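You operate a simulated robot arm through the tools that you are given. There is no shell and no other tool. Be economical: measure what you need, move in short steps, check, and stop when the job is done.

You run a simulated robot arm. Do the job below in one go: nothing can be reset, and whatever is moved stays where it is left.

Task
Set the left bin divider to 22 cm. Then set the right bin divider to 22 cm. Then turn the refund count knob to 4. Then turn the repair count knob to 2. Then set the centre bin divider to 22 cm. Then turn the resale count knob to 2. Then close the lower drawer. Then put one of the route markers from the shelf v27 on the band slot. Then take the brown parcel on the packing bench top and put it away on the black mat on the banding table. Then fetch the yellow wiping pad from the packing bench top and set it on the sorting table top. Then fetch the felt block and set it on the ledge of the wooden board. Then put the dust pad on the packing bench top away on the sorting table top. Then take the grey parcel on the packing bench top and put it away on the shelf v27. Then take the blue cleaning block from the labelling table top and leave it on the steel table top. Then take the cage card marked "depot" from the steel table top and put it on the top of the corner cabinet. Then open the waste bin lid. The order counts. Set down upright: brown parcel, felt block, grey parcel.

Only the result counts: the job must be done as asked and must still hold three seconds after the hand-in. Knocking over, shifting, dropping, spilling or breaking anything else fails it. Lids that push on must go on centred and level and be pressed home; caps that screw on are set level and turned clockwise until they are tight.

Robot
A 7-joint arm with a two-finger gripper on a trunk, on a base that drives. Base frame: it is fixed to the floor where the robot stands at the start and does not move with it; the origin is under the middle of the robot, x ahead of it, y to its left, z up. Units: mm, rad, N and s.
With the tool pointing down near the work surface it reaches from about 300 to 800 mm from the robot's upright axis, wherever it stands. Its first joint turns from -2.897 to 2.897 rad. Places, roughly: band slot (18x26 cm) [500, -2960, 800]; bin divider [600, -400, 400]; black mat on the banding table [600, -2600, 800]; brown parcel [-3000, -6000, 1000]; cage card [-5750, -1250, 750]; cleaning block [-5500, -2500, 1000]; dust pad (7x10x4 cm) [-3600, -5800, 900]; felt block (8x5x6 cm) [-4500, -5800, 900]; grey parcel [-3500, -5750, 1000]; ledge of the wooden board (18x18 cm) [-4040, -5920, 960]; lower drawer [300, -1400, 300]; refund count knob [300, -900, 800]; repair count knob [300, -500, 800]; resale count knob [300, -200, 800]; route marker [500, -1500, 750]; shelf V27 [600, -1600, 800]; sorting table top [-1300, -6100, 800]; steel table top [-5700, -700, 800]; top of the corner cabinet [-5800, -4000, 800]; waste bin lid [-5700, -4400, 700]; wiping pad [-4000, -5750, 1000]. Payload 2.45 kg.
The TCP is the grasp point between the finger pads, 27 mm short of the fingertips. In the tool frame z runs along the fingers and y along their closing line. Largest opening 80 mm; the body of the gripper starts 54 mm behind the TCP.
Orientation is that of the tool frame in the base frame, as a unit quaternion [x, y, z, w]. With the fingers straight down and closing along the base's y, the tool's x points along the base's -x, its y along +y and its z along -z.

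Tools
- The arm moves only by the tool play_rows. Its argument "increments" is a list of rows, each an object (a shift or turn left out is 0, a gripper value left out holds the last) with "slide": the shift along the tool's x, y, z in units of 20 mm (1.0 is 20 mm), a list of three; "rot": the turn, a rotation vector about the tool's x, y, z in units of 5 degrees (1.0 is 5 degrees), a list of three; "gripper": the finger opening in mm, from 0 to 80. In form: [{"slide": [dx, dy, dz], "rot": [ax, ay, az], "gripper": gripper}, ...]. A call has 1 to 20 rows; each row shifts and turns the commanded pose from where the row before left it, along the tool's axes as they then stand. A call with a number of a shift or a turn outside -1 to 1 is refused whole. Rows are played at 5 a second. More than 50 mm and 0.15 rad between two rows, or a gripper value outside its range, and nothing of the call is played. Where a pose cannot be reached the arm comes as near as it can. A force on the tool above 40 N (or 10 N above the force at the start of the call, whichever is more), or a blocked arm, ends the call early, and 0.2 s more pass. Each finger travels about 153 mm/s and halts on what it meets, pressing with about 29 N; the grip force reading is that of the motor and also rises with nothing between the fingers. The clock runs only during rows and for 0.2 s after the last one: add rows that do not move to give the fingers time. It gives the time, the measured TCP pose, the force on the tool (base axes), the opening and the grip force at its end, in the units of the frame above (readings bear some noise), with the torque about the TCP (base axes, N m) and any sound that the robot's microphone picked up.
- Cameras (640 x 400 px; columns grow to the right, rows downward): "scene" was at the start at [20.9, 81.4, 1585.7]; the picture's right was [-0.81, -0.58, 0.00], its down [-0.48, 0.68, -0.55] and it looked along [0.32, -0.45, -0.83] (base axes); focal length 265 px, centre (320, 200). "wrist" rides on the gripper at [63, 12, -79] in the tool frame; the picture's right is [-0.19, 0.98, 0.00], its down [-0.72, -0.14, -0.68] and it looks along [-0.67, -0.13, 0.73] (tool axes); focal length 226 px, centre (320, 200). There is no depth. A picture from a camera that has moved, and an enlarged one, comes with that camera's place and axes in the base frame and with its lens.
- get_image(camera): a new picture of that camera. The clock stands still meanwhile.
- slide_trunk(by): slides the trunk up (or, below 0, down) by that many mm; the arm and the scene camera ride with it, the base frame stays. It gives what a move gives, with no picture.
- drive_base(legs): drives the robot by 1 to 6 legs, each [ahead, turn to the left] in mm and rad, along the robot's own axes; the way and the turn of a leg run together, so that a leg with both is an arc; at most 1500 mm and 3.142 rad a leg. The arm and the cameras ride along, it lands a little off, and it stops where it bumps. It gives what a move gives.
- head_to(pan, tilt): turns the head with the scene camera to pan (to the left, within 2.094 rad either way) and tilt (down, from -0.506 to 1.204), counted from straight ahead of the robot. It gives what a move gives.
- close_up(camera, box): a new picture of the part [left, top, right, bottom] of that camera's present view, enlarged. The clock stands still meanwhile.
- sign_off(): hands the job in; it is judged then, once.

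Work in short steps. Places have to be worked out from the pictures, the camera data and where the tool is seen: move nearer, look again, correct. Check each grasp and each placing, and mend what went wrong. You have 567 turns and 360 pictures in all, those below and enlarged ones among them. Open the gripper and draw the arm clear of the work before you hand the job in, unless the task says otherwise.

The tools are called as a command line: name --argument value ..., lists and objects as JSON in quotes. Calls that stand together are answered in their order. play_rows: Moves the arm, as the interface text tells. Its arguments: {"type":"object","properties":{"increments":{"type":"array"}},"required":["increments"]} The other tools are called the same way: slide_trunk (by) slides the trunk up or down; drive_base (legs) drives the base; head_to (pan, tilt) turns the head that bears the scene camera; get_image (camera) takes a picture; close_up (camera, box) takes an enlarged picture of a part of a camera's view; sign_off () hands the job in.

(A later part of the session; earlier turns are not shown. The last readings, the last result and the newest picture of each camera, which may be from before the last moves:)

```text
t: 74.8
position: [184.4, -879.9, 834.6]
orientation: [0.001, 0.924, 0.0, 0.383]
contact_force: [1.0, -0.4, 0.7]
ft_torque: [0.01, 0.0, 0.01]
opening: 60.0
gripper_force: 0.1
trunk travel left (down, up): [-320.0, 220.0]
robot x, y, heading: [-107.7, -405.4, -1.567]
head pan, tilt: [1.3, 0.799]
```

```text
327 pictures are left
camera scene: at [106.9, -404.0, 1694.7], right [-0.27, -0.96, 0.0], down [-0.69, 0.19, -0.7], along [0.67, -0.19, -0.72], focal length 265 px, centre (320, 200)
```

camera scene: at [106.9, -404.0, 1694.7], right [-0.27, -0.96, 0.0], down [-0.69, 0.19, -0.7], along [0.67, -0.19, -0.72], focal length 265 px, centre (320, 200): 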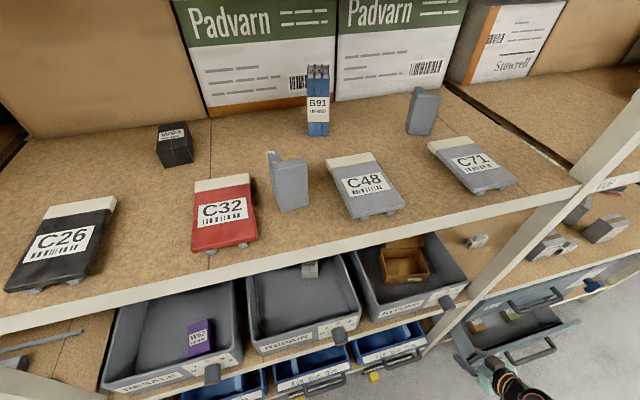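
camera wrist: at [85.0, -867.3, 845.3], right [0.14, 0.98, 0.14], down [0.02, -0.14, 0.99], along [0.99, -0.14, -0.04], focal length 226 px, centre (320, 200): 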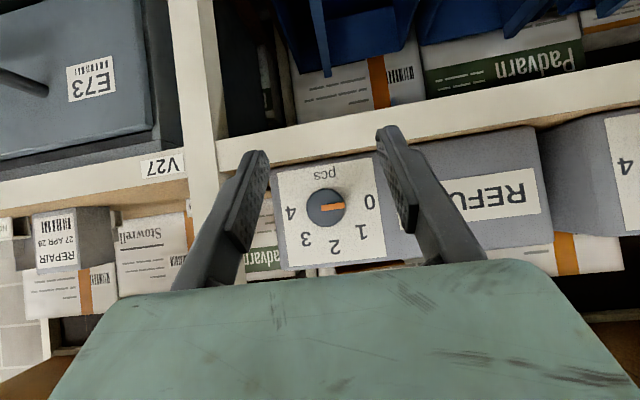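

The refund dial's pointer is at 0; knob at about (341, -898, 844), axis along x. I'll level the tool and line up in front, pre-rolled by -90°, for a single clockwise 180° turn to 4.

play_rows --increments '[{"rot": [0, -1, 0], "gripper": 80}, {"rot": [0, -1, 0]}, {"rot": [0, -1, 0]}, {"rot": [0, -1, 0]}, {"rot": [0, -1, 0]}, {"rot": [0, -1, 0]}, {"rot": [0, -1, 0]}, {"rot": [0, -1, 0]}, {"rot": [0, -1, 0]}, {"slide": [-0.25, -0.45, 0]}, {"slide": [-0.25, -0.45, 0]}]'

play_rows --increments '[{"rot": [0, 0, -1]}, {"rot": [0, 0, -1]}, {"rot": [0, 0, -1]}, {"rot": [0, 0, -1]}, {"rot": [0, 0, -1]}, {"rot": [0, 0, -1]}, {"rot": [0, 0, -1]}, {"rot": [0, 0, -1]}, {"rot": [0, 0, -1]}, {"rot": [0, 0, -1]}, {"rot": [0, 0, -1]}, {"rot": [0, 0, -1]}, {"rot": [0, 0, -1]}, {"rot": [0, 0, -1]}, {"rot": [0, 0, -1]}, {"rot": [0, 0, -1]}, {"rot": [0, 0, -1]}, {"rot": [0, 0, -1]}]'

get_image --camera "wrist"

```text
t: 77.2
position: [186.9, -899.6, 844.5]
orientation: [0.002, 0.707, -0.002, 0.707]
contact_force: [0.6, 0.5, -0.2]
ft_torque: [-0.02, 0.02, -0.02]
opening: 79.9
gripper_force: 0.1
trunk travel left (down, up): [-320.0, 220.0]
robot x, y, heading: [-110.5, -402.7, -1.565]
head pan, tilt: [1.3, 0.799]
```

```text
t: 81.0
position: [134.6, -941.3, 1100.2]
orientation: [-0.501, 0.506, -0.496, 0.497]
contact_force: [0.5, -0.6, 0.2]
ft_torque: [0.0, -0.01, 0.01]
opening: 80.0
gripper_force: 0.1
out of reach, approached as far as the arm can: row 5, 6, 7, 8, 9, 10, 11, 12, 13, 14, 15, 16, 17, 18
trunk travel left (down, up): [-320.0, 220.0]
robot x, y, heading: [-113.6, -400.3, -1.574]
head pan, tilt: [1.3, 0.799]
```

```text
326 pictures are left
camera wrist: at [55.4, -1004.3, 1088.9], right [-0.01, 0.2, -0.98], down [-0.68, 0.72, 0.15], along [0.74, 0.66, 0.13], focal length 226 px, centre (320, 200)
```

wrist: 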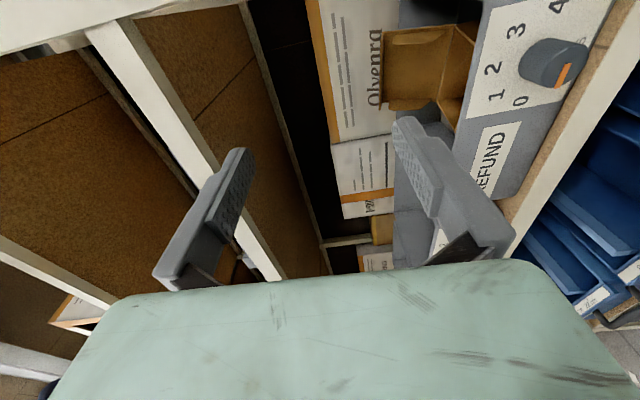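

The -90° roll is out of reach. I'll undo it and instead turn in two +90° grasps.

play_rows --increments '[{"rot": [0, 0, 1]}, {"rot": [0, 0, 1]}, {"rot": [0, 0, 1]}, {"rot": [0, 0, 1]}, {"rot": [0, 0, 1]}, {"rot": [0, 0, 1]}, {"rot": [0, 0, 1]}, {"rot": [0, 0, 1]}, {"rot": [0, 0, 1]}, {"rot": [0, 0, 1]}, {"rot": [0, 0, 1]}, {"rot": [0, 0, 1]}, {"rot": [0, 0, 1]}, {"rot": [0, 0, 1]}, {"rot": [0, 0, 1]}, {"rot": [0, 0, 1]}, {"rot": [0, 0, 1]}, {"rot": [0, 0, 1]}]'

```text
t: 84.8
position: [135.6, -940.0, 1099.2]
orientation: [0.003, 0.707, 0.0, 0.707]
contact_force: [-1.1, 1.2, -0.3]
ft_torque: [0.02, 0.0, 0.02]
opening: 80.1
gripper_force: 0.0
trunk travel left (down, up): [-320.0, 220.0]
robot x, y, heading: [-114.4, -398.8, -1.572]
head pan, tilt: [1.3, 0.799]
```

play_rows --increments '[{"slide": [0.98, 0.158, 0.19]}, {"slide": [0.98, 0.158, 0.19]}, {"slide": [0.98, 0.158, 0.19]}, {"slide": [0.98, 0.158, 0.19]}, {"slide": [0.98, 0.158, 0.19]}, {"slide": [0.98, 0.158, 0.19]}, {"slide": [0.98, 0.158, 0.19]}, {"slide": [0.98, 0.158, 0.19]}, {"slide": [0.98, 0.158, 0.19]}, {"slide": [0.98, 0.158, 0.19]}, {"slide": [0.98, 0.158, 0.19]}, {"slide": [0.98, 0.158, 0.19]}, {"slide": [0.98, 0.158, 0.19]}]'

get_image --camera "wrist"

```text
t: 87.6
position: [182.2, -899.3, 844.1]
orientation: [0.002, 0.707, -0.002, 0.707]
contact_force: [0.2, 0.3, 0.3]
ft_torque: [-0.02, -0.02, 0.02]
opening: 80.1
gripper_force: 0.2
trunk travel left (down, up): [-320.0, 220.0]
robot x, y, heading: [-110.9, -401.8, -1.567]
head pan, tilt: [1.3, 0.799]
```

```text
325 pictures are left
camera wrist: at [103.4, -886.6, 781.4], right [0.0, 0.98, 0.19], down [-0.68, -0.14, 0.72], along [0.73, -0.13, 0.67], focal length 226 px, centre (320, 200)
```

wrist: 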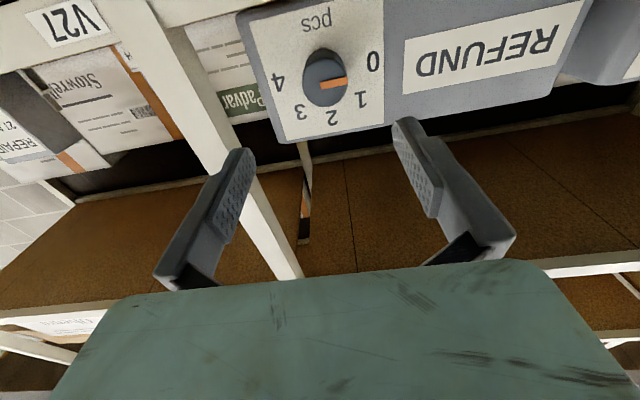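

play_rows --increments '[{"rot": [0, 0, 1]}, {"rot": [0, 0, 1]}, {"rot": [0, 0, 1]}, {"rot": [0, 0, 1]}, {"rot": [0, 0, 1]}, {"rot": [0, 0, 1]}, {"rot": [0, 0, 1]}, {"rot": [0, 0, 1]}, {"rot": [0, 0, 1]}, {"rot": [0, 0, 1]}, {"rot": [0, 0, 1]}, {"rot": [0, 0, 1]}, {"rot": [0, 0, 1]}, {"rot": [0, 0, 1]}, {"rot": [0, 0, 1]}, {"rot": [0, 0, 1]}, {"rot": [0, 0, 1]}, {"rot": [0, 0, 1]}]'

```text
t: 91.4
position: [184.4, -900.1, 843.5]
orientation: [0.502, 0.499, 0.5, 0.499]
contact_force: [0.0, -0.8, 0.2]
ft_torque: [0.01, -0.01, 0.01]
opening: 80.2
gripper_force: 0.0
trunk travel left (down, up): [-320.0, 220.0]
robot x, y, heading: [-105.6, -400.8, -1.572]
head pan, tilt: [1.3, 0.799]
```

play_rows --increments '[{"rot": [0, 0, 1]}, {"rot": [0, 0, 1]}, {"rot": [0, 0, 1]}, {"rot": [0, 0, 1]}, {"rot": [0, 0, 1]}, {"rot": [0, 0, 1]}, {"rot": [0, 0, 1]}, {"rot": [0, 0, 1]}, {"rot": [0, 0, 1]}, {"rot": [0, 0, 1]}, {"rot": [0, 0, 1]}, {"rot": [0, 0, 1]}, {"rot": [0, 0, 1]}, {"rot": [0, 0, 1]}, {"rot": [0, 0, 1]}, {"rot": [0, 0, 1]}, {"rot": [0, 0, 1]}, {"rot": [0, 0, 1]}]'

get_image --camera "wrist"

```text
t: 95.2
position: [186.3, -899.8, 845.3]
orientation: [0.707, -0.001, 0.707, 0.001]
contact_force: [0.0, -0.6, 0.0]
ft_torque: [-0.01, -0.01, 0.01]
opening: 80.1
gripper_force: 0.2
trunk travel left (down, up): [-320.0, 220.0]
robot x, y, heading: [-112.7, -400.3, -1.57]
head pan, tilt: [1.3, 0.799]
```

```text
324 pictures are left
camera wrist: at [106.6, -911.6, 908.3], right [0.0, -0.98, -0.2], down [-0.68, 0.15, -0.72], along [0.73, 0.13, -0.67], focal length 226 px, centre (320, 200)
```

wrist: 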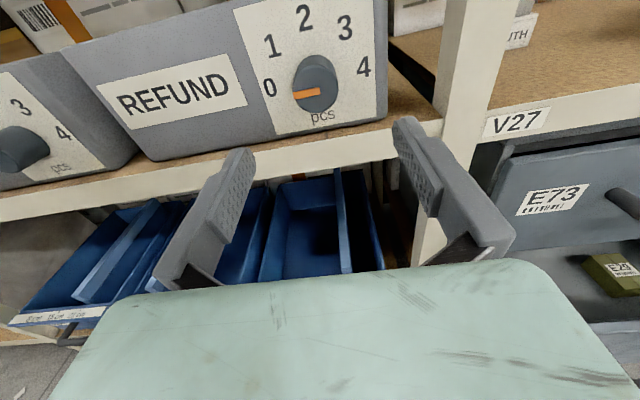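

The +180° roll is fine, so one grasp suffices. Roll back to 0 and approach the knob (end face ≈ (323, -896, 844)).

play_rows --increments '[{"rot": [0, 0, -1]}, {"rot": [0, 0, -1]}, {"rot": [0, 0, -1]}, {"rot": [0, 0, -1]}, {"rot": [0, 0, -1]}, {"rot": [0, 0, -1]}, {"rot": [0, 0, -1]}, {"rot": [0, 0, -1]}, {"rot": [0, 0, -1]}, {"rot": [0, 0, -1]}, {"rot": [0, 0, -1]}, {"rot": [0, 0, -1]}, {"rot": [0, 0, -1]}, {"rot": [0, 0, -1]}, {"rot": [0, 0, -1]}, {"rot": [0, 0, -1]}, {"rot": [0, 0, -1]}, {"rot": [0, 0, -1]}]'

play_rows --increments '[{"rot": [0, 0, -1]}, {"rot": [0, 0, -1]}, {"rot": [0, 0, -1]}, {"rot": [0, 0, -1]}, {"rot": [0, 0, -1]}, {"rot": [0, 0, -1]}, {"rot": [0, 0, -1]}, {"rot": [0, 0, -1]}, {"rot": [0, 0, -1]}, {"rot": [0, 0, -1]}, {"rot": [0, 0, -1]}, {"rot": [0, 0, -1]}, {"rot": [0, 0, -1]}, {"rot": [0, 0, -1]}, {"rot": [0, 0, -1]}, {"rot": [0, 0, -1]}, {"rot": [0, 0, -1]}, {"rot": [0, 0, -1]}]'

play_rows --increments '[{"slide": [0.01, 0.03, 0.9]}, {"slide": [0.01, 0.03, 0.9]}, {"slide": [0.01, 0.03, 0.9]}, {"slide": [0.01, 0.03, 0.9]}, {"slide": [0.01, 0.03, 0.9]}, {"slide": [0.01, 0.03, 0.9]}, {"slide": [0, 0.03, 0.9]}]'

get_image --camera "wrist"

```text
t: 99.0
position: [184.8, -899.4, 845.3]
orientation: [0.5, 0.5, 0.499, 0.501]
contact_force: [1.8, -0.1, -0.4]
ft_torque: [0.0, -0.01, 0.01]
opening: 79.8
gripper_force: 0.0
trunk travel left (down, up): [-320.0, 220.0]
robot x, y, heading: [-113.0, -402.0, -1.573]
head pan, tilt: [1.3, 0.799]
```

```text
t: 102.8
position: [182.9, -897.7, 844.7]
orientation: [0.001, 0.707, -0.003, 0.708]
contact_force: [1.5, 1.2, 1.6]
ft_torque: [0.03, 0.02, -0.02]
opening: 79.9
gripper_force: 0.2
trunk travel left (down, up): [-320.0, 220.0]
robot x, y, heading: [-107.8, -406.0, -1.569]
head pan, tilt: [1.3, 0.799]
```

```text
t: 104.4
position: [310.8, -897.3, 844.4]
orientation: [0.001, 0.707, -0.002, 0.707]
contact_force: [-0.5, 0.5, 0.8]
ft_torque: [-0.01, 0.01, 0.0]
opening: 80.0
gripper_force: 0.0
trunk travel left (down, up): [-320.0, 220.0]
robot x, y, heading: [-114.1, -404.4, -1.574]
head pan, tilt: [1.3, 0.799]
```

```text
323 pictures are left
camera wrist: at [231.9, -884.5, 781.3], right [0.0, 0.98, 0.19], down [-0.68, -0.14, 0.72], along [0.73, -0.14, 0.67], focal length 226 px, centre (320, 200)
```

wrist: 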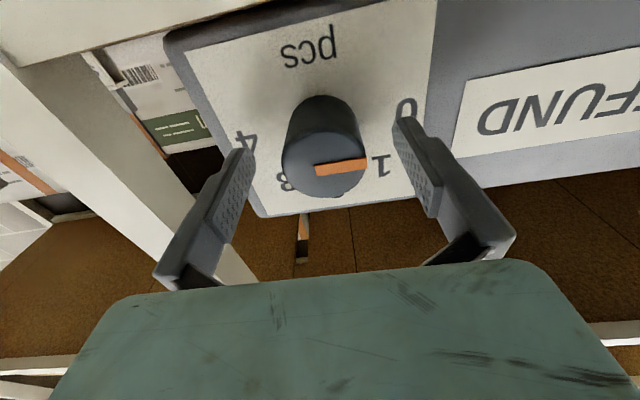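

play_rows --increments '[{"slide": [0, 0, 0.8]}, {"gripper": 0}, {}, {}]'

get_image --camera "wrist"

```text
t: 105.4
position: [328.0, -895.0, 843.7]
orientation: [0.002, 0.707, 0.0, 0.708]
contact_force: [11.4, 10.8, -2.3]
ft_torque: [-0.01, -0.41, 0.37]
opening: 41.1
gripper_force: 45.1
trunk travel left (down, up): [-320.0, 220.0]
robot x, y, heading: [-110.7, -404.6, -1.574]
head pan, tilt: [1.3, 0.799]
```

```text
322 pictures are left
camera wrist: at [249.4, -882.8, 781.0], right [0.0, 0.98, 0.19], down [-0.68, -0.14, 0.72], along [0.73, -0.13, 0.67], focal length 226 px, centre (320, 200)
```

wrist: 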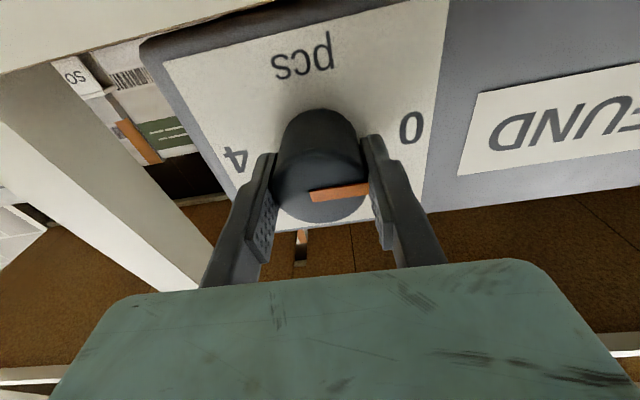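

play_rows --increments '[{"rot": [0, 0, 1]}, {"rot": [0, 0, 1]}, {"rot": [0, 0, 1]}, {"rot": [0, 0, 1]}, {"rot": [0, 0, 1]}, {"rot": [0, 0, 1]}, {"rot": [0, 0, 1]}, {"rot": [0, 0, 1]}, {"rot": [0, 0, 1]}, {"rot": [0, 0, 1]}, {"rot": [0, 0, 1]}, {"rot": [0, 0, 1]}, {"rot": [0, 0, 1]}, {"rot": [0, 0, 1]}, {"rot": [0, 0, 1]}, {"rot": [0, 0, 1]}, {"rot": [0, 0, 1]}, {"rot": [0, 0, 1]}]'

play_rows --increments '[{"rot": [0, 0, 1]}, {"rot": [0, 0, 1]}, {"rot": [0, 0, 1]}, {"rot": [0, 0, 1]}, {"rot": [0, 0, 1]}, {"rot": [0, 0, 1]}, {"rot": [0, 0, 1]}, {"rot": [0, 0, 1]}, {"rot": [0, 0, 1]}, {"rot": [0, 0, 1]}, {"rot": [0, 0, 1]}, {"rot": [0, 0, 1]}, {"rot": [0, 0, 1]}, {"rot": [0, 0, 1]}, {"rot": [0, 0, 1]}, {"rot": [0, 0, 1]}, {"rot": [0, 0, 1]}, {"rot": [0, 0, 1]}]'

get_image --camera "wrist"

```text
t: 109.2
position: [327.0, -896.2, 842.7]
orientation: [0.502, 0.499, 0.499, 0.5]
contact_force: [17.3, -6.5, 10.4]
ft_torque: [-0.03, -0.12, -0.65]
opening: 41.1
gripper_force: 44.8
trunk travel left (down, up): [-320.0, 220.0]
robot x, y, heading: [-109.2, -401.3, -1.573]
head pan, tilt: [1.3, 0.799]
```

```text
t: 113.0
position: [326.8, -895.6, 841.3]
orientation: [0.708, -0.003, 0.706, 0.001]
contact_force: [-1.7, 3.7, -10.4]
ft_torque: [-0.52, 1.03, 0.01]
opening: 41.4
gripper_force: 44.3
trunk travel left (down, up): [-320.0, 220.0]
robot x, y, heading: [-110.7, -402.0, -1.568]
head pan, tilt: [1.3, 0.799]
```

```text
321 pictures are left
camera wrist: at [248.4, -907.6, 906.5], right [0.0, -0.98, -0.19], down [-0.68, 0.14, -0.72], along [0.73, 0.13, -0.67], focal length 226 px, centre (320, 200)
```

wrist: 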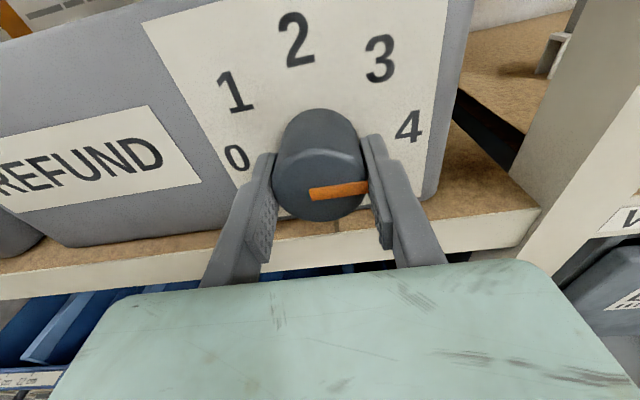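

Pointer now points at 4, mirror-symmetric to the starting picture. Release, back away, verify.

play_rows --increments '[{"gripper": 80}, {}, {}, {"slide": [0, 0, -1]}, {"slide": [0, 0, -1]}, {"slide": [0, 0, -1]}, {"slide": [0, 0, -1]}, {"slide": [0, 0, -1]}]'

get_image --camera "wrist"

```text
t: 114.8
position: [227.8, -894.8, 842.8]
orientation: [0.706, -0.002, 0.708, 0.001]
contact_force: [0.2, 0.0, 0.0]
ft_torque: [0.03, -0.02, -0.01]
opening: 79.9
gripper_force: 0.0
trunk travel left (down, up): [-320.0, 220.0]
robot x, y, heading: [-111.0, -403.5, -1.568]
head pan, tilt: [1.3, 0.799]
```

```text
320 pictures are left
camera wrist: at [148.9, -907.1, 906.4], right [0.0, -0.98, -0.19], down [-0.68, 0.14, -0.72], along [0.73, 0.13, -0.67], focal length 226 px, centre (320, 200)
```

wrist: 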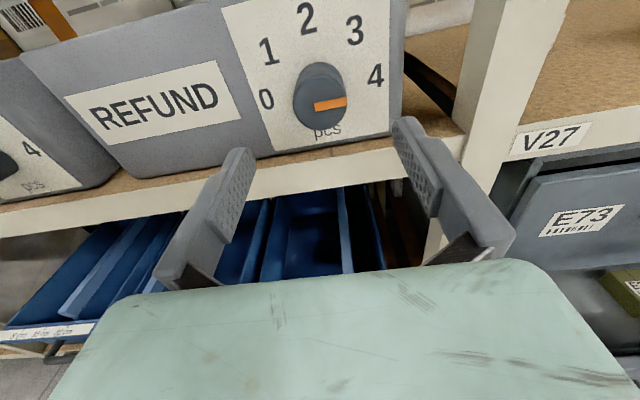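

Refund is at 4. Drive back about 372 mm to the repair knob.

drive_base --legs '[[-372, 0]]'

get_image --camera "wrist"

```text
t: 117.2
position: [225.4, -519.9, 843.4]
orientation: [0.707, -0.003, 0.707, 0.003]
contact_force: [0.1, 0.3, 0.1]
ft_torque: [0.01, 0.01, -0.01]
opening: 80.2
gripper_force: 0.1
trunk travel left (down, up): [-320.0, 220.0]
robot x, y, heading: [-108.7, -21.7, -1.581]
head pan, tilt: [1.3, 0.799]
```

```text
319 pictures are left
camera wrist: at [147.8, -531.5, 906.5], right [-0.01, -0.98, -0.19], down [-0.68, 0.15, -0.72], along [0.73, 0.13, -0.67], focal length 226 px, centre (320, 200)
```

wrist: 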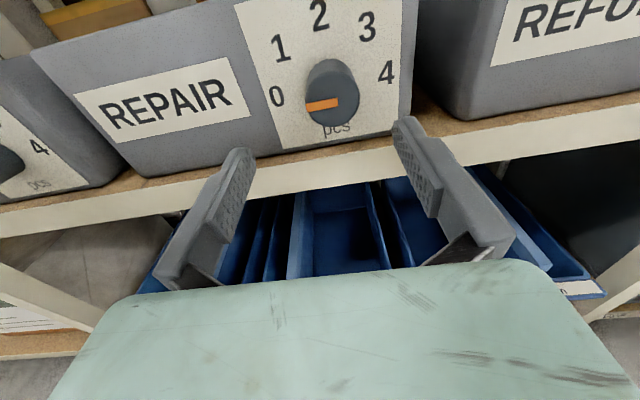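

Pointer at 0; knob at y≈-530. Shift, roll to 90° and approach.

play_rows --increments '[{"slide": [0, 0.52, 0], "rot": [0, 0, 0]}, {"rot": [0, 0, -1]}, {"rot": [0, 0, -1]}, {"rot": [0, 0, -1]}, {"rot": [0, 0, -1]}, {"rot": [0, 0, -1]}, {"rot": [0, 0, -1]}, {"rot": [0, 0, -1]}, {"rot": [0, 0, -1]}, {"rot": [0, 0, -1]}, {"rot": [0, 0, -1]}, {"rot": [0, 0, -1]}, {"rot": [0, 0, -1]}, {"rot": [0, 0, -1]}, {"rot": [0, 0, -1]}, {"rot": [0, 0, -1]}, {"rot": [0, 0, -1]}, {"rot": [0, 0, -1]}, {"rot": [0, 0, -1]}]'

get_image --camera "wrist"

```text
t: 121.2
position: [226.0, -529.8, 842.4]
orientation: [0.502, 0.498, 0.497, 0.503]
contact_force: [-0.3, 0.7, -0.7]
ft_torque: [0.02, 0.0, 0.0]
opening: 80.0
gripper_force: 0.1
trunk travel left (down, up): [-320.0, 220.0]
robot x, y, heading: [-109.4, -23.2, -1.58]
head pan, tilt: [1.3, 0.799]
```

```text
318 pictures are left
camera wrist: at [148.5, -465.8, 856.2], right [0.0, -0.19, 0.98], down [-0.69, -0.71, -0.14], along [0.73, -0.67, -0.13], focal length 226 px, centre (320, 200)
```

wrist: 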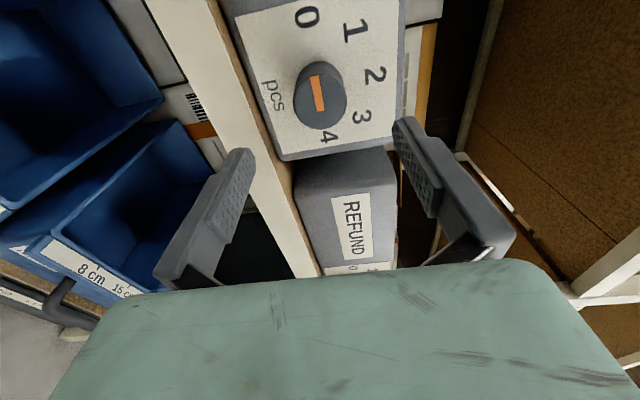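

play_rows --increments '[{"slide": [0, 0, 1]}, {"slide": [0, 0, 1]}, {"slide": [0, 0, 1]}, {"slide": [0, 0, 1]}, {"slide": [0, 0, 1]}, {"gripper": 0}, {}, {}]'

get_image --camera "wrist"

```text
t: 123.0
position: [329.3, -528.0, 842.6]
orientation: [0.501, 0.497, 0.499, 0.503]
contact_force: [6.0, -0.3, 4.5]
ft_torque: [0.04, -0.21, -0.02]
opening: 41.2
gripper_force: 45.0
trunk travel left (down, up): [-320.0, 220.0]
robot x, y, heading: [-108.6, -29.5, -1.579]
head pan, tilt: [1.3, 0.799]
```

```text
317 pictures are left
camera wrist: at [251.0, -464.1, 856.0], right [0.0, -0.19, 0.98], down [-0.69, -0.71, -0.14], along [0.73, -0.67, -0.13], focal length 226 px, centre (320, 200)
```

wrist: 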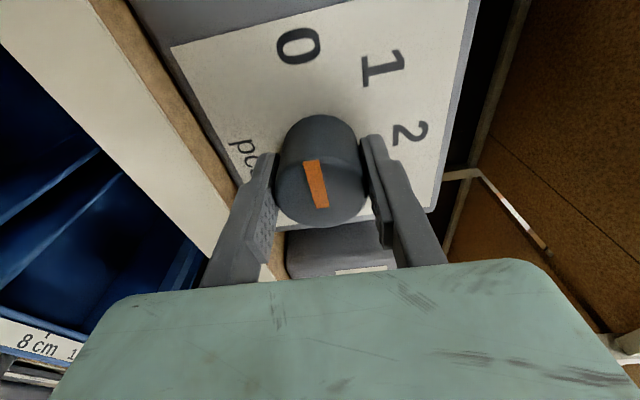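

play_rows --increments '[{"rot": [0, 0, 1]}, {"rot": [0, 0, 1]}, {"rot": [0, 0, 1]}, {"rot": [0, 0, 1]}, {"rot": [0, 0, 1]}, {"rot": [0, 0, 1]}, {"rot": [0, 0, 1]}, {"rot": [0, 0, 1]}, {"rot": [0, 0, 1]}, {"rot": [0, 0, 1]}, {"rot": [0, 0, 1]}, {"rot": [0, 0, 1]}, {"rot": [0, 0, 1]}, {"rot": [0, 0, 1]}, {"rot": [0, 0, 1]}, {"rot": [0, 0, 1]}, {"rot": [0, 0, 1]}, {"rot": [0, 0, 1]}]'

get_image --camera "wrist"

```text
t: 126.8
position: [327.9, -530.7, 844.5]
orientation: [0.706, -0.003, 0.708, 0.003]
contact_force: [17.2, 6.4, 20.6]
ft_torque: [-0.03, -0.21, 0.14]
opening: 41.2
gripper_force: 45.0
trunk travel left (down, up): [-320.0, 220.0]
robot x, y, heading: [-108.8, -23.6, -1.575]
head pan, tilt: [1.3, 0.799]
```

```text
316 pictures are left
camera wrist: at [248.5, -541.9, 907.3], right [-0.01, -0.98, -0.19], down [-0.68, 0.15, -0.72], along [0.73, 0.13, -0.67], focal length 226 px, centre (320, 200)
```

wrist: 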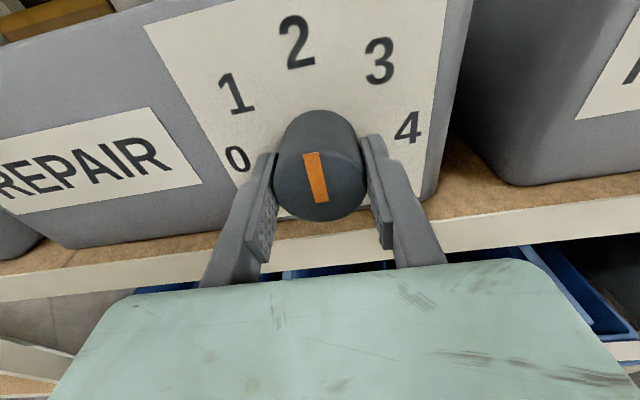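

Pointer is on 2. Release, retreat, lower the trunk and shift to the centre divider (y≈-377).

play_rows --increments '[{"gripper": 80}, {}, {}, {"slide": [0, 0, -1]}, {"slide": [0, 0, -1]}, {"slide": [0, 0, -1]}, {"slide": [0, 0, -1]}, {"slide": [0, 0, -1]}, {"slide": [0, -0.6, -1]}, {"slide": [0, -1, -1]}, {"slide": [0, -1, 0]}, {"slide": [0, -1, 0]}, {"slide": [0, -1, 0]}, {"slide": [0, -1, 0]}, {"slide": [0, -1, 0]}, {"slide": [0, -1, 0]}]'

get_image --camera "wrist"

slide_trunk --by -320

play_rows --increments '[{"rot": [0, -1, 0]}, {"rot": [0, -1, 0]}, {"rot": [0, -1, 0]}, {"rot": [0, -1, 0]}, {"rot": [0, -1, 0]}, {"rot": [0, -1, 0]}, {"rot": [0, -1, 0]}, {"rot": [0, -1, 0]}, {"rot": [0, -1, 0]}]'

get_image --camera "wrist"

```text
t: 130.2
position: [185.8, -377.2, 841.9]
orientation: [0.707, -0.004, 0.707, 0.003]
contact_force: [0.0, 0.3, 0.4]
ft_torque: [-0.05, 0.0, -0.01]
opening: 80.0
gripper_force: 0.0
trunk travel left (down, up): [-320.0, 220.0]
robot x, y, heading: [-105.5, -26.9, -1.581]
head pan, tilt: [1.3, 0.799]
```

```text
315 pictures are left
camera wrist: at [107.9, -388.7, 905.1], right [-0.01, -0.98, -0.19], down [-0.68, 0.15, -0.72], along [0.73, 0.13, -0.67], focal length 226 px, centre (320, 200)
```

wrist: 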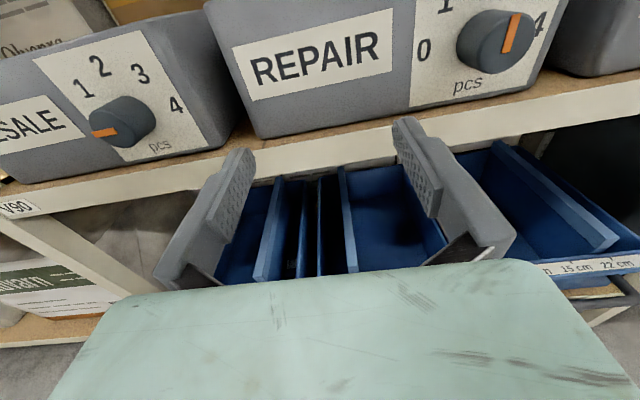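

```text
t: 133.3
position: [187.9, -376.6, 521.5]
orientation: [0.707, -0.004, 0.707, 0.004]
contact_force: [0.3, 0.3, 0.1]
ft_torque: [0.0, 0.01, 0.01]
opening: 80.1
gripper_force: 0.0
trunk travel left (down, up): [0.0, 540.0]
robot x, y, heading: [-110.8, -26.6, -1.574]
head pan, tilt: [1.3, 0.799]
```

```text
t: 135.3
position: [186.8, -377.8, 519.1]
orientation: [0.924, -0.004, 0.383, 0.001]
contact_force: [0.3, 0.0, -0.8]
ft_torque: [-0.01, -0.01, -0.02]
opening: 79.9
gripper_force: 0.1
trunk travel left (down, up): [0.0, 540.0]
robot x, y, heading: [-113.6, -30.8, -1.578]
head pan, tilt: [1.3, 0.799]
```

```text
314 pictures are left
camera wrist: at [175.9, -389.4, 622.6], right [-0.14, -0.98, -0.14], down [-0.99, 0.15, -0.03], along [0.05, 0.13, -0.99], focal length 226 px, centre (320, 200)
```

wrist: 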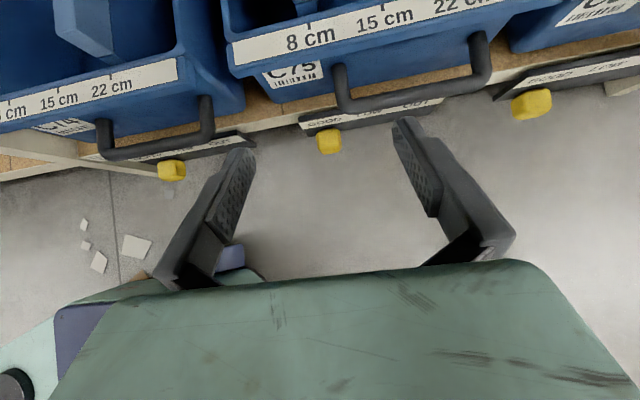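

play_rows --increments '[{"slide": [0.389, -0.01, 0.955]}, {"slide": [0.389, -0.01, 0.955]}, {"slide": [0.389, -0.01, 0.955]}, {"slide": [0.389, -0.01, 0.955]}, {"slide": [0.389, -0.01, 0.955]}, {"slide": [0.389, -0.01, 0.955]}, {"slide": [0.389, -0.01, 0.955]}]'

get_image --camera "wrist"

```text
t: 136.9
position: [321.0, -375.7, 464.9]
orientation: [0.923, -0.005, 0.384, 0.001]
contact_force: [-0.3, -0.3, 0.0]
ft_torque: [0.05, 0.01, 0.01]
opening: 79.9
gripper_force: 0.0
trunk travel left (down, up): [0.0, 540.0]
robot x, y, heading: [-108.8, -27.0, -1.581]
head pan, tilt: [1.3, 0.799]
```

```text
313 pictures are left
camera wrist: at [309.1, -388.1, 566.5], right [-0.15, -0.98, -0.14], down [-0.99, 0.15, -0.03], along [0.05, 0.13, -0.99], focal length 226 px, centre (320, 200)
```

wrist: 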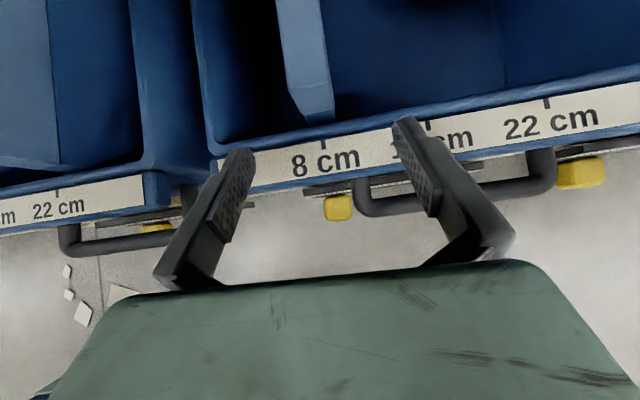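

play_rows --increments '[{"slide": [0.36, -0.03, 0.96]}, {"slide": [0.36, -0.03, 0.96]}, {"slide": [0.36, -0.03, 0.96]}, {"slide": [0.36, -0.03, 0.96]}, {"gripper": 0}, {}, {}]'

get_image --camera "wrist"

```text
t: 138.5
position: [394.1, -375.6, 431.4]
orientation: [0.924, -0.004, 0.383, 0.001]
contact_force: [-1.8, -2.0, -2.3]
ft_torque: [0.83, -0.07, 1.42]
opening: 23.7
gripper_force: 45.1
trunk travel left (down, up): [0.0, 540.0]
robot x, y, heading: [-104.9, -25.0, -1.578]
head pan, tilt: [1.3, 0.799]
```

```text
312 pictures are left
camera wrist: at [383.6, -387.8, 532.9], right [-0.14, -0.98, -0.14], down [-0.99, 0.15, -0.03], along [0.05, 0.13, -0.99], focal length 226 px, centre (320, 200)
```

wrist: 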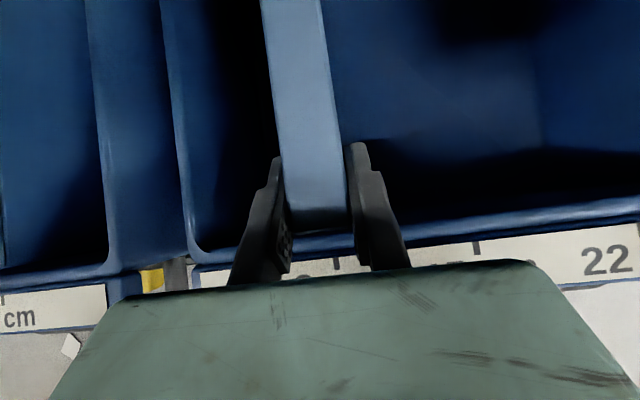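

play_rows --increments '[{"slide": [0, 1, 0]}, {"slide": [0, 1, 0]}, {"slide": [0, 1, 0]}, {"slide": [0, 1, 0]}, {"slide": [0, 1, 0]}, {"slide": [0, 1, 0]}, {"slide": [0, 1, 0]}]'

get_image --camera "wrist"

```text
t: 140.1
position: [393.6, -515.1, 431.8]
orientation: [0.924, -0.004, 0.383, 0.001]
contact_force: [6.3, -2.6, -10.2]
ft_torque: [0.77, -0.18, 1.29]
opening: 23.6
gripper_force: 45.0
trunk travel left (down, up): [0.0, 540.0]
robot x, y, heading: [-106.9, -26.4, -1.582]
head pan, tilt: [1.3, 0.799]
```

```text
311 pictures are left
camera wrist: at [382.1, -527.3, 533.2], right [-0.14, -0.98, -0.14], down [-0.99, 0.15, -0.03], along [0.05, 0.13, -0.99], focal length 226 px, centre (320, 200)
```

wrist: 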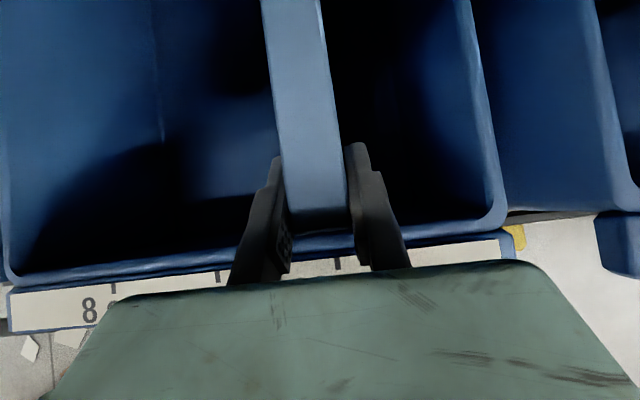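

play_rows --increments '[{"gripper": 80}, {}, {}, {"slide": [-0.36, 0, -0.96]}, {"slide": [-0.36, 0, -0.96]}, {"slide": [-0.36, 0, -0.96]}, {"slide": [-0.36, 0, -0.96]}, {"slide": [-0.36, 0, -0.96]}]'

get_image --camera "wrist"

```text
t: 141.9
position: [301.1, -513.2, 473.3]
orientation: [0.924, -0.004, 0.383, 0.001]
contact_force: [0.8, -1.3, -0.6]
ft_torque: [0.0, 0.01, 0.02]
opening: 80.1
gripper_force: 0.0
trunk travel left (down, up): [0.0, 540.0]
robot x, y, heading: [-104.2, -28.2, -1.58]
head pan, tilt: [1.3, 0.799]
```

```text
310 pictures are left
camera wrist: at [289.7, -525.6, 575.4], right [-0.14, -0.98, -0.14], down [-0.99, 0.15, -0.03], along [0.05, 0.13, -0.99], focal length 226 px, centre (320, 200)
```

wrist: 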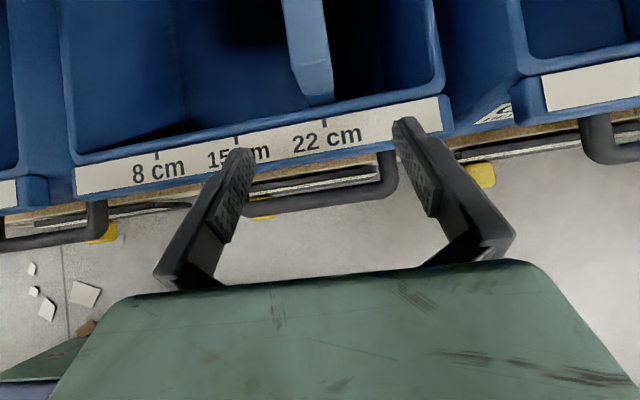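

Centre divider done. Retreat, level the tool, raise, and go to the resale knob (y≈-158).

play_rows --increments '[{"slide": [-0.7, 0, -0.7]}, {"slide": [-0.7, 0, -0.7]}, {"slide": [-0.7, 0, -0.7]}, {"slide": [-0.7, 0, -0.7]}, {"slide": [-0.7, 0, -0.7]}, {"rot": [0, 1, 0]}, {"rot": [0, 1, 0]}, {"rot": [0, 1, 0]}, {"rot": [0, 1, 0]}, {"rot": [0, 1, 0]}, {"rot": [0, 1, 0]}, {"rot": [0, 1, 0]}, {"rot": [0, 1, 0]}, {"rot": [0, 1, 0]}]'

slide_trunk --by 370

drive_base --legs '[[-350, 0]]'

get_image --camera "wrist"

```text
t: 144.9
position: [201.0, -512.9, 473.4]
orientation: [0.706, -0.003, 0.708, 0.003]
contact_force: [0.3, -0.5, 0.1]
ft_torque: [0.02, 0.0, -0.02]
opening: 80.1
gripper_force: 0.1
trunk travel left (down, up): [0.0, 540.0]
robot x, y, heading: [-108.9, -26.4, -1.583]
head pan, tilt: [1.3, 0.799]
```

```text
t: 148.5
position: [202.2, -511.6, 843.0]
orientation: [0.707, -0.003, 0.707, 0.003]
contact_force: [-0.6, -0.8, -0.6]
ft_torque: [0.0, 0.01, -0.02]
opening: 80.1
gripper_force: 0.0
trunk travel left (down, up): [-370.0, 170.0]
robot x, y, heading: [-107.1, -26.2, -1.576]
head pan, tilt: [1.3, 0.799]
```

```text
t: 150.8
position: [205.9, -156.2, 843.9]
orientation: [0.707, 0.0, 0.708, 0.0]
contact_force: [0.0, -0.1, -0.3]
ft_torque: [0.0, 0.03, -0.03]
opening: 79.9
gripper_force: 0.1
trunk travel left (down, up): [-370.0, 170.0]
robot x, y, heading: [-109.7, 328.0, -1.571]
head pan, tilt: [1.3, 0.799]
```

```text
309 pictures are left
camera wrist: at [127.7, -168.7, 907.4], right [0.0, -0.98, -0.19], down [-0.68, 0.14, -0.72], along [0.73, 0.13, -0.67], focal length 226 px, centre (320, 200)
```

wrist: 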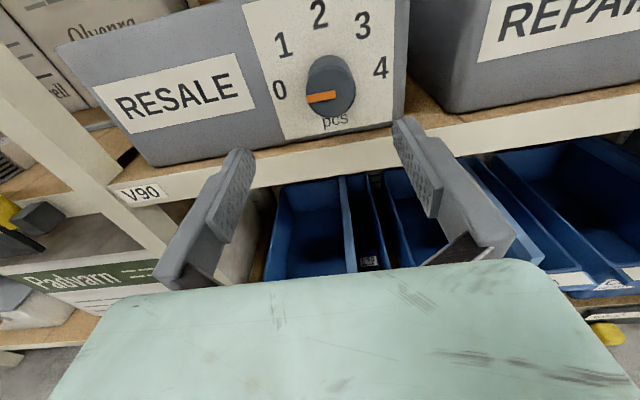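

play_rows --increments '[{"slide": [0, 0.48, 0], "rot": [0, 0, 0]}, {"rot": [0, 0, -1]}, {"rot": [0, 0, -1]}, {"rot": [0, 0, -1]}, {"rot": [0, 0, -1]}, {"rot": [0, 0, -1]}, {"rot": [0, 0, -1]}, {"rot": [0, 0, -1]}, {"rot": [0, 0, -1]}, {"rot": [0, 0, -1]}, {"rot": [0, 0, -1]}, {"rot": [0, 0, -1]}, {"rot": [0, 0, -1]}, {"rot": [0, 0, -1]}, {"rot": [0, 0, -1]}, {"rot": [0, 0, -1]}, {"rot": [0, 0, -1]}, {"rot": [0, 0, -1]}, {"rot": [0, 0, -1]}, {"slide": [0, 0, 1]}]'

get_image --camera "wrist"

```text
t: 155.0
position: [224.6, -165.3, 842.7]
orientation: [0.5, 0.5, 0.5, 0.5]
contact_force: [0.1, 0.9, -0.2]
ft_torque: [-0.01, 0.03, 0.01]
opening: 80.2
gripper_force: 0.1
trunk travel left (down, up): [-370.0, 170.0]
robot x, y, heading: [-106.9, 328.8, -1.574]
head pan, tilt: [1.3, 0.799]
```

```text
308 pictures are left
camera wrist: at [146.9, -102.3, 856.0], right [0.0, -0.19, 0.98], down [-0.68, -0.72, -0.14], along [0.73, -0.67, -0.13], focal length 226 px, centre (320, 200)
```

wrist: 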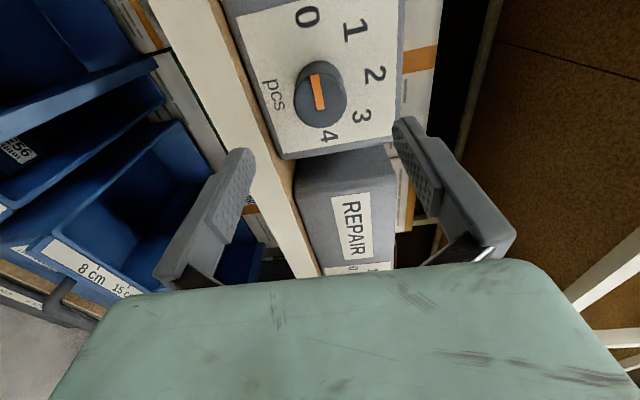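

Same picture as for the repair knob. Advance, grip, and turn +90°.

play_rows --increments '[{"slide": [0, 0, 1]}, {"slide": [0, 0, 1]}, {"slide": [0, 0, 1]}, {"slide": [0, 0, 1]}, {"slide": [0, 0, 1]}, {"gripper": 0}, {}, {}]'

play_rows --increments '[{"rot": [0, 0, 1]}, {"rot": [0, 0, 1]}, {"rot": [0, 0, 1]}, {"rot": [0, 0, 1]}, {"rot": [0, 0, 1]}, {"rot": [0, 0, 1]}, {"rot": [0, 0, 1]}, {"rot": [0, 0, 1]}, {"rot": [0, 0, 1]}, {"rot": [0, 0, 1]}, {"rot": [0, 0, 1]}, {"rot": [0, 0, 1]}, {"rot": [0, 0, 1]}, {"rot": [0, 0, 1]}, {"rot": [0, 0, 1]}, {"rot": [0, 0, 1]}, {"rot": [0, 0, 1]}, {"rot": [0, 0, 1]}]'

get_image --camera "wrist"

```text
t: 156.8
position: [328.8, -167.0, 842.6]
orientation: [0.501, 0.5, 0.501, 0.499]
contact_force: [9.2, -1.3, -3.7]
ft_torque: [-0.02, 0.12, -0.44]
opening: 41.0
gripper_force: 44.9
trunk travel left (down, up): [-370.0, 170.0]
robot x, y, heading: [-106.5, 327.8, -1.571]
head pan, tilt: [1.3, 0.799]
```

```text
t: 160.6
position: [328.0, -165.2, 842.3]
orientation: [0.708, 0.0, 0.706, -0.002]
contact_force: [14.6, 4.7, -12.8]
ft_torque: [-0.04, 0.29, -0.02]
opening: 41.3
gripper_force: 45.2
trunk travel left (down, up): [-370.0, 170.0]
robot x, y, heading: [-107.4, 328.2, -1.572]
head pan, tilt: [1.3, 0.799]
```

```text
307 pictures are left
camera wrist: at [249.3, -178.2, 906.1], right [0.0, -0.98, -0.2], down [-0.68, 0.14, -0.72], along [0.73, 0.13, -0.67], focal length 226 px, centre (320, 200)
```

wrist: 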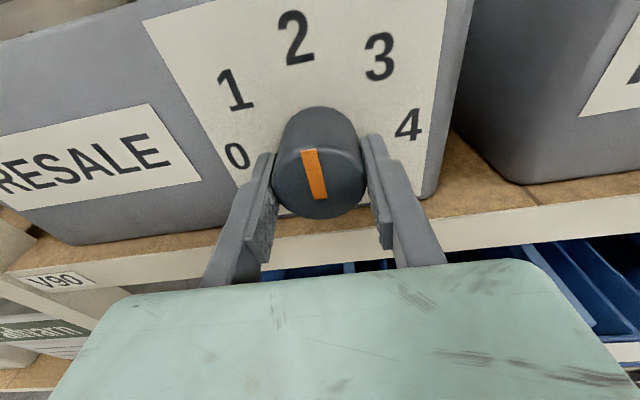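

Resale at 2. Release, retreat and drive toward the drawer, stopping short to look.

play_rows --increments '[{"gripper": 80}, {}, {}, {"slide": [0, 0, -1]}, {"slide": [0, 0, -1]}, {"slide": [0, 0, -1]}, {"slide": [0, 0, -1]}, {"slide": [0, 0, -1]}, {"slide": [0, 0, -1]}, {"slide": [0, 0, -1]}]'

get_image --camera "wrist"

drive_base --legs '[[800, 0]]'

head_to --pan 0.7 --tilt 0.85

get_image --camera "scene"

```text
t: 162.8
position: [186.2, -164.8, 842.5]
orientation: [0.707, 0.0, 0.708, -0.001]
contact_force: [-0.5, 0.8, -0.3]
ft_torque: [0.01, -0.02, -0.02]
opening: 80.0
gripper_force: 0.1
trunk travel left (down, up): [-370.0, 170.0]
robot x, y, heading: [-109.5, 328.1, -1.578]
head pan, tilt: [1.3, 0.799]
```

```text
306 pictures are left
camera wrist: at [108.0, -176.6, 905.7], right [0.0, -0.98, -0.19], down [-0.68, 0.14, -0.72], along [0.73, 0.13, -0.67], focal length 226 px, centre (320, 200)
```

wrist: 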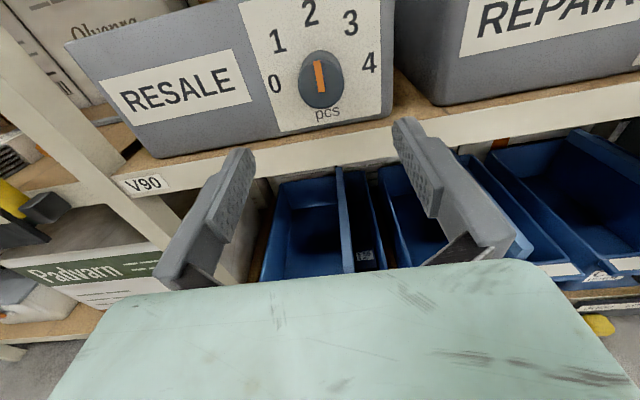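

```text
t: 167.2
position: [187.6, -999.7, 841.7]
orientation: [0.707, 0.0, 0.708, -0.002]
contact_force: [-0.1, 0.4, -0.4]
ft_torque: [0.01, 0.02, 0.01]
opening: 79.9
gripper_force: 0.0
trunk travel left (down, up): [-370.0, 170.0]
robot x, y, heading: [-107.2, -507.5, -1.572]
head pan, tilt: [1.3, 0.799]
```

```text
t: 168.2
position: [187.8, -1000.0, 842.2]
orientation: [0.707, 0.001, 0.707, -0.001]
contact_force: [-0.5, 0.3, -0.1]
ft_torque: [0.01, -0.01, 0.02]
opening: 79.9
gripper_force: 0.1
trunk travel left (down, up): [-370.0, 170.0]
robot x, y, heading: [-108.5, -511.8, -1.569]
head pan, tilt: [0.7, 0.85]
```

```text
305 pictures are left
camera scene: at [81.4, -548.3, 1740.7], right [-0.76, -0.65, 0.0], down [-0.49, 0.57, -0.66], along [0.43, -0.5, -0.75], focal length 265 px, centre (320, 200)
```

scene: 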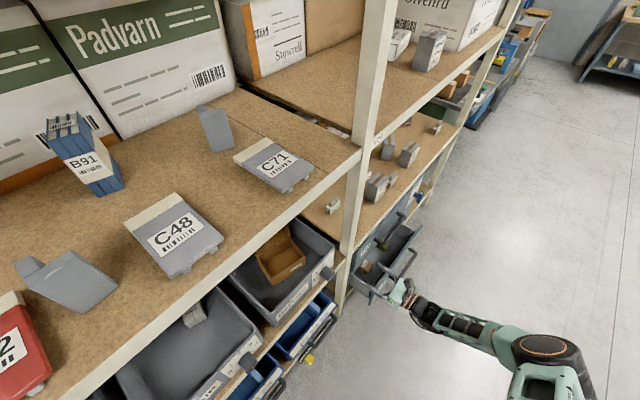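

close_up --camera "scene" --box '[310, 100, 510, 320]'

get_image --camera "wrist"

```text
1.82 times, centred on (410, 210) of scene
camera zoom: at [81.4, -548.3, 1740.7], right [-0.76, -0.65, 0.0], down [-0.49, 0.57, -0.66], along [0.43, -0.5, -0.75], focal length 482 px, centre (156, 182)
```

zoom: 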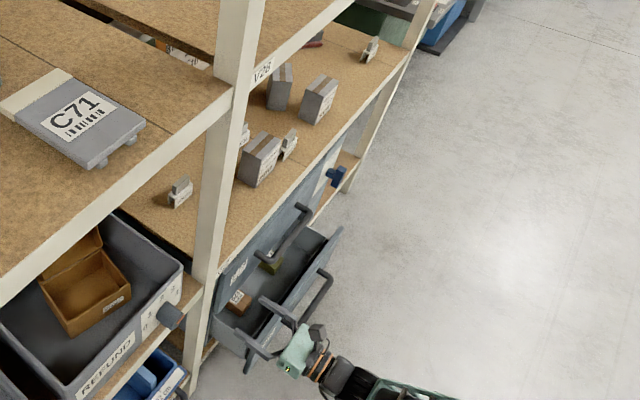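

```text
303 pictures are left
camera wrist: at [109.0, -1012.6, 905.5], right [0.0, -0.98, -0.19], down [-0.68, 0.14, -0.72], along [0.73, 0.13, -0.67], focal length 226 px, centre (320, 200)
```

wrist: 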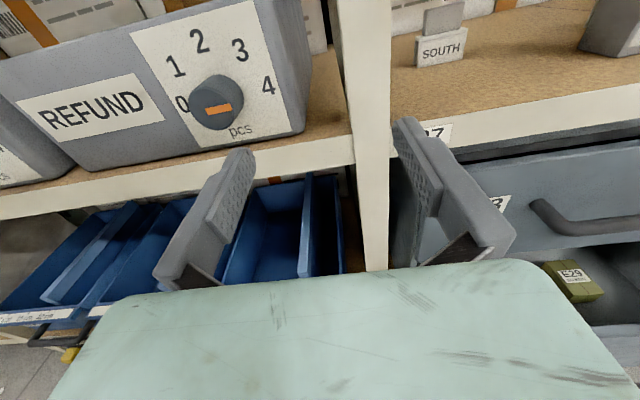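

The lower drawer stands open: front plate x≈215, y -1145…-1690, z≈<400. I'll pull the tool back, close the fingers, drive on 340 mm, lower the trunk and look.

play_rows --increments '[{"slide": [0, 0, -1], "gripper": 0}, {"slide": [0, 0, -1]}, {"slide": [0, 0, -1]}, {"slide": [0, 0, -1]}]'

drive_base --legs '[[340, 0]]'

slide_trunk --by -330

get_image --camera "wrist"

get_image --camera "scene"

```text
t: 169.2
position: [105.7, -998.8, 839.9]
orientation: [0.707, 0.0, 0.707, 0.0]
contact_force: [0.3, -0.2, 0.6]
ft_torque: [-0.01, -0.02, -0.02]
opening: 0.1
gripper_force: 29.0
trunk travel left (down, up): [-370.0, 170.0]
robot x, y, heading: [-110.2, -509.9, -1.571]
head pan, tilt: [0.7, 0.85]
```

```text
t: 171.5
position: [104.1, -1338.4, 842.1]
orientation: [0.707, -0.002, 0.707, 0.001]
contact_force: [0.5, 0.4, -0.6]
ft_torque: [0.04, -0.02, 0.0]
opening: 0.0
gripper_force: 28.9
trunk travel left (down, up): [-370.0, 170.0]
robot x, y, heading: [-108.4, -843.3, -1.576]
head pan, tilt: [0.7, 0.85]
```

```text
t: 174.7
position: [105.1, -1337.7, 510.0]
orientation: [0.707, -0.001, 0.708, 0.0]
contact_force: [-0.3, -0.7, -0.4]
ft_torque: [0.01, 0.01, 0.01]
opening: 0.0
gripper_force: 29.2
trunk travel left (down, up): [-40.0, 500.0]
robot x, y, heading: [-111.3, -847.3, -1.58]
head pan, tilt: [0.7, 0.85]
```

```text
302 pictures are left
camera wrist: at [25.4, -1349.7, 574.8], right [0.0, -0.98, -0.19], down [-0.68, 0.14, -0.72], along [0.73, 0.13, -0.67], focal length 226 px, centre (320, 200)
```

wrist: 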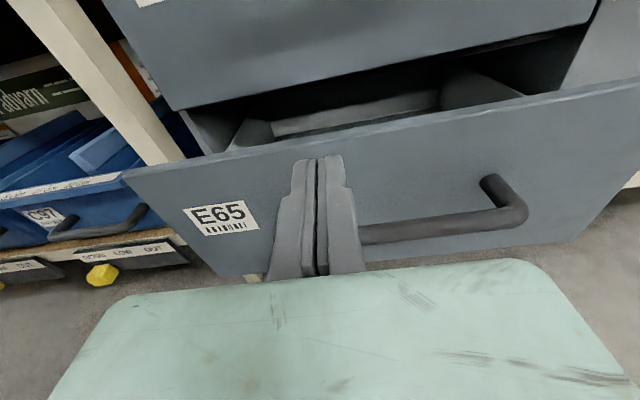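

```text
301 pictures are left
camera scene: at [80.9, -886.4, 1410.8], right [-0.77, -0.64, 0.0], down [-0.48, 0.58, -0.66], along [0.42, -0.51, -0.75], focal length 265 px, centre (320, 200)
```

scene: 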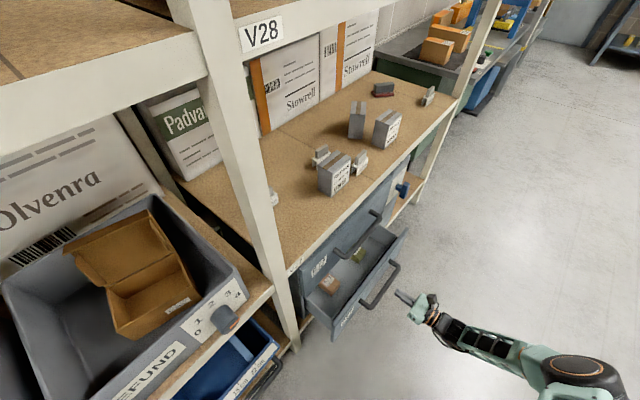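

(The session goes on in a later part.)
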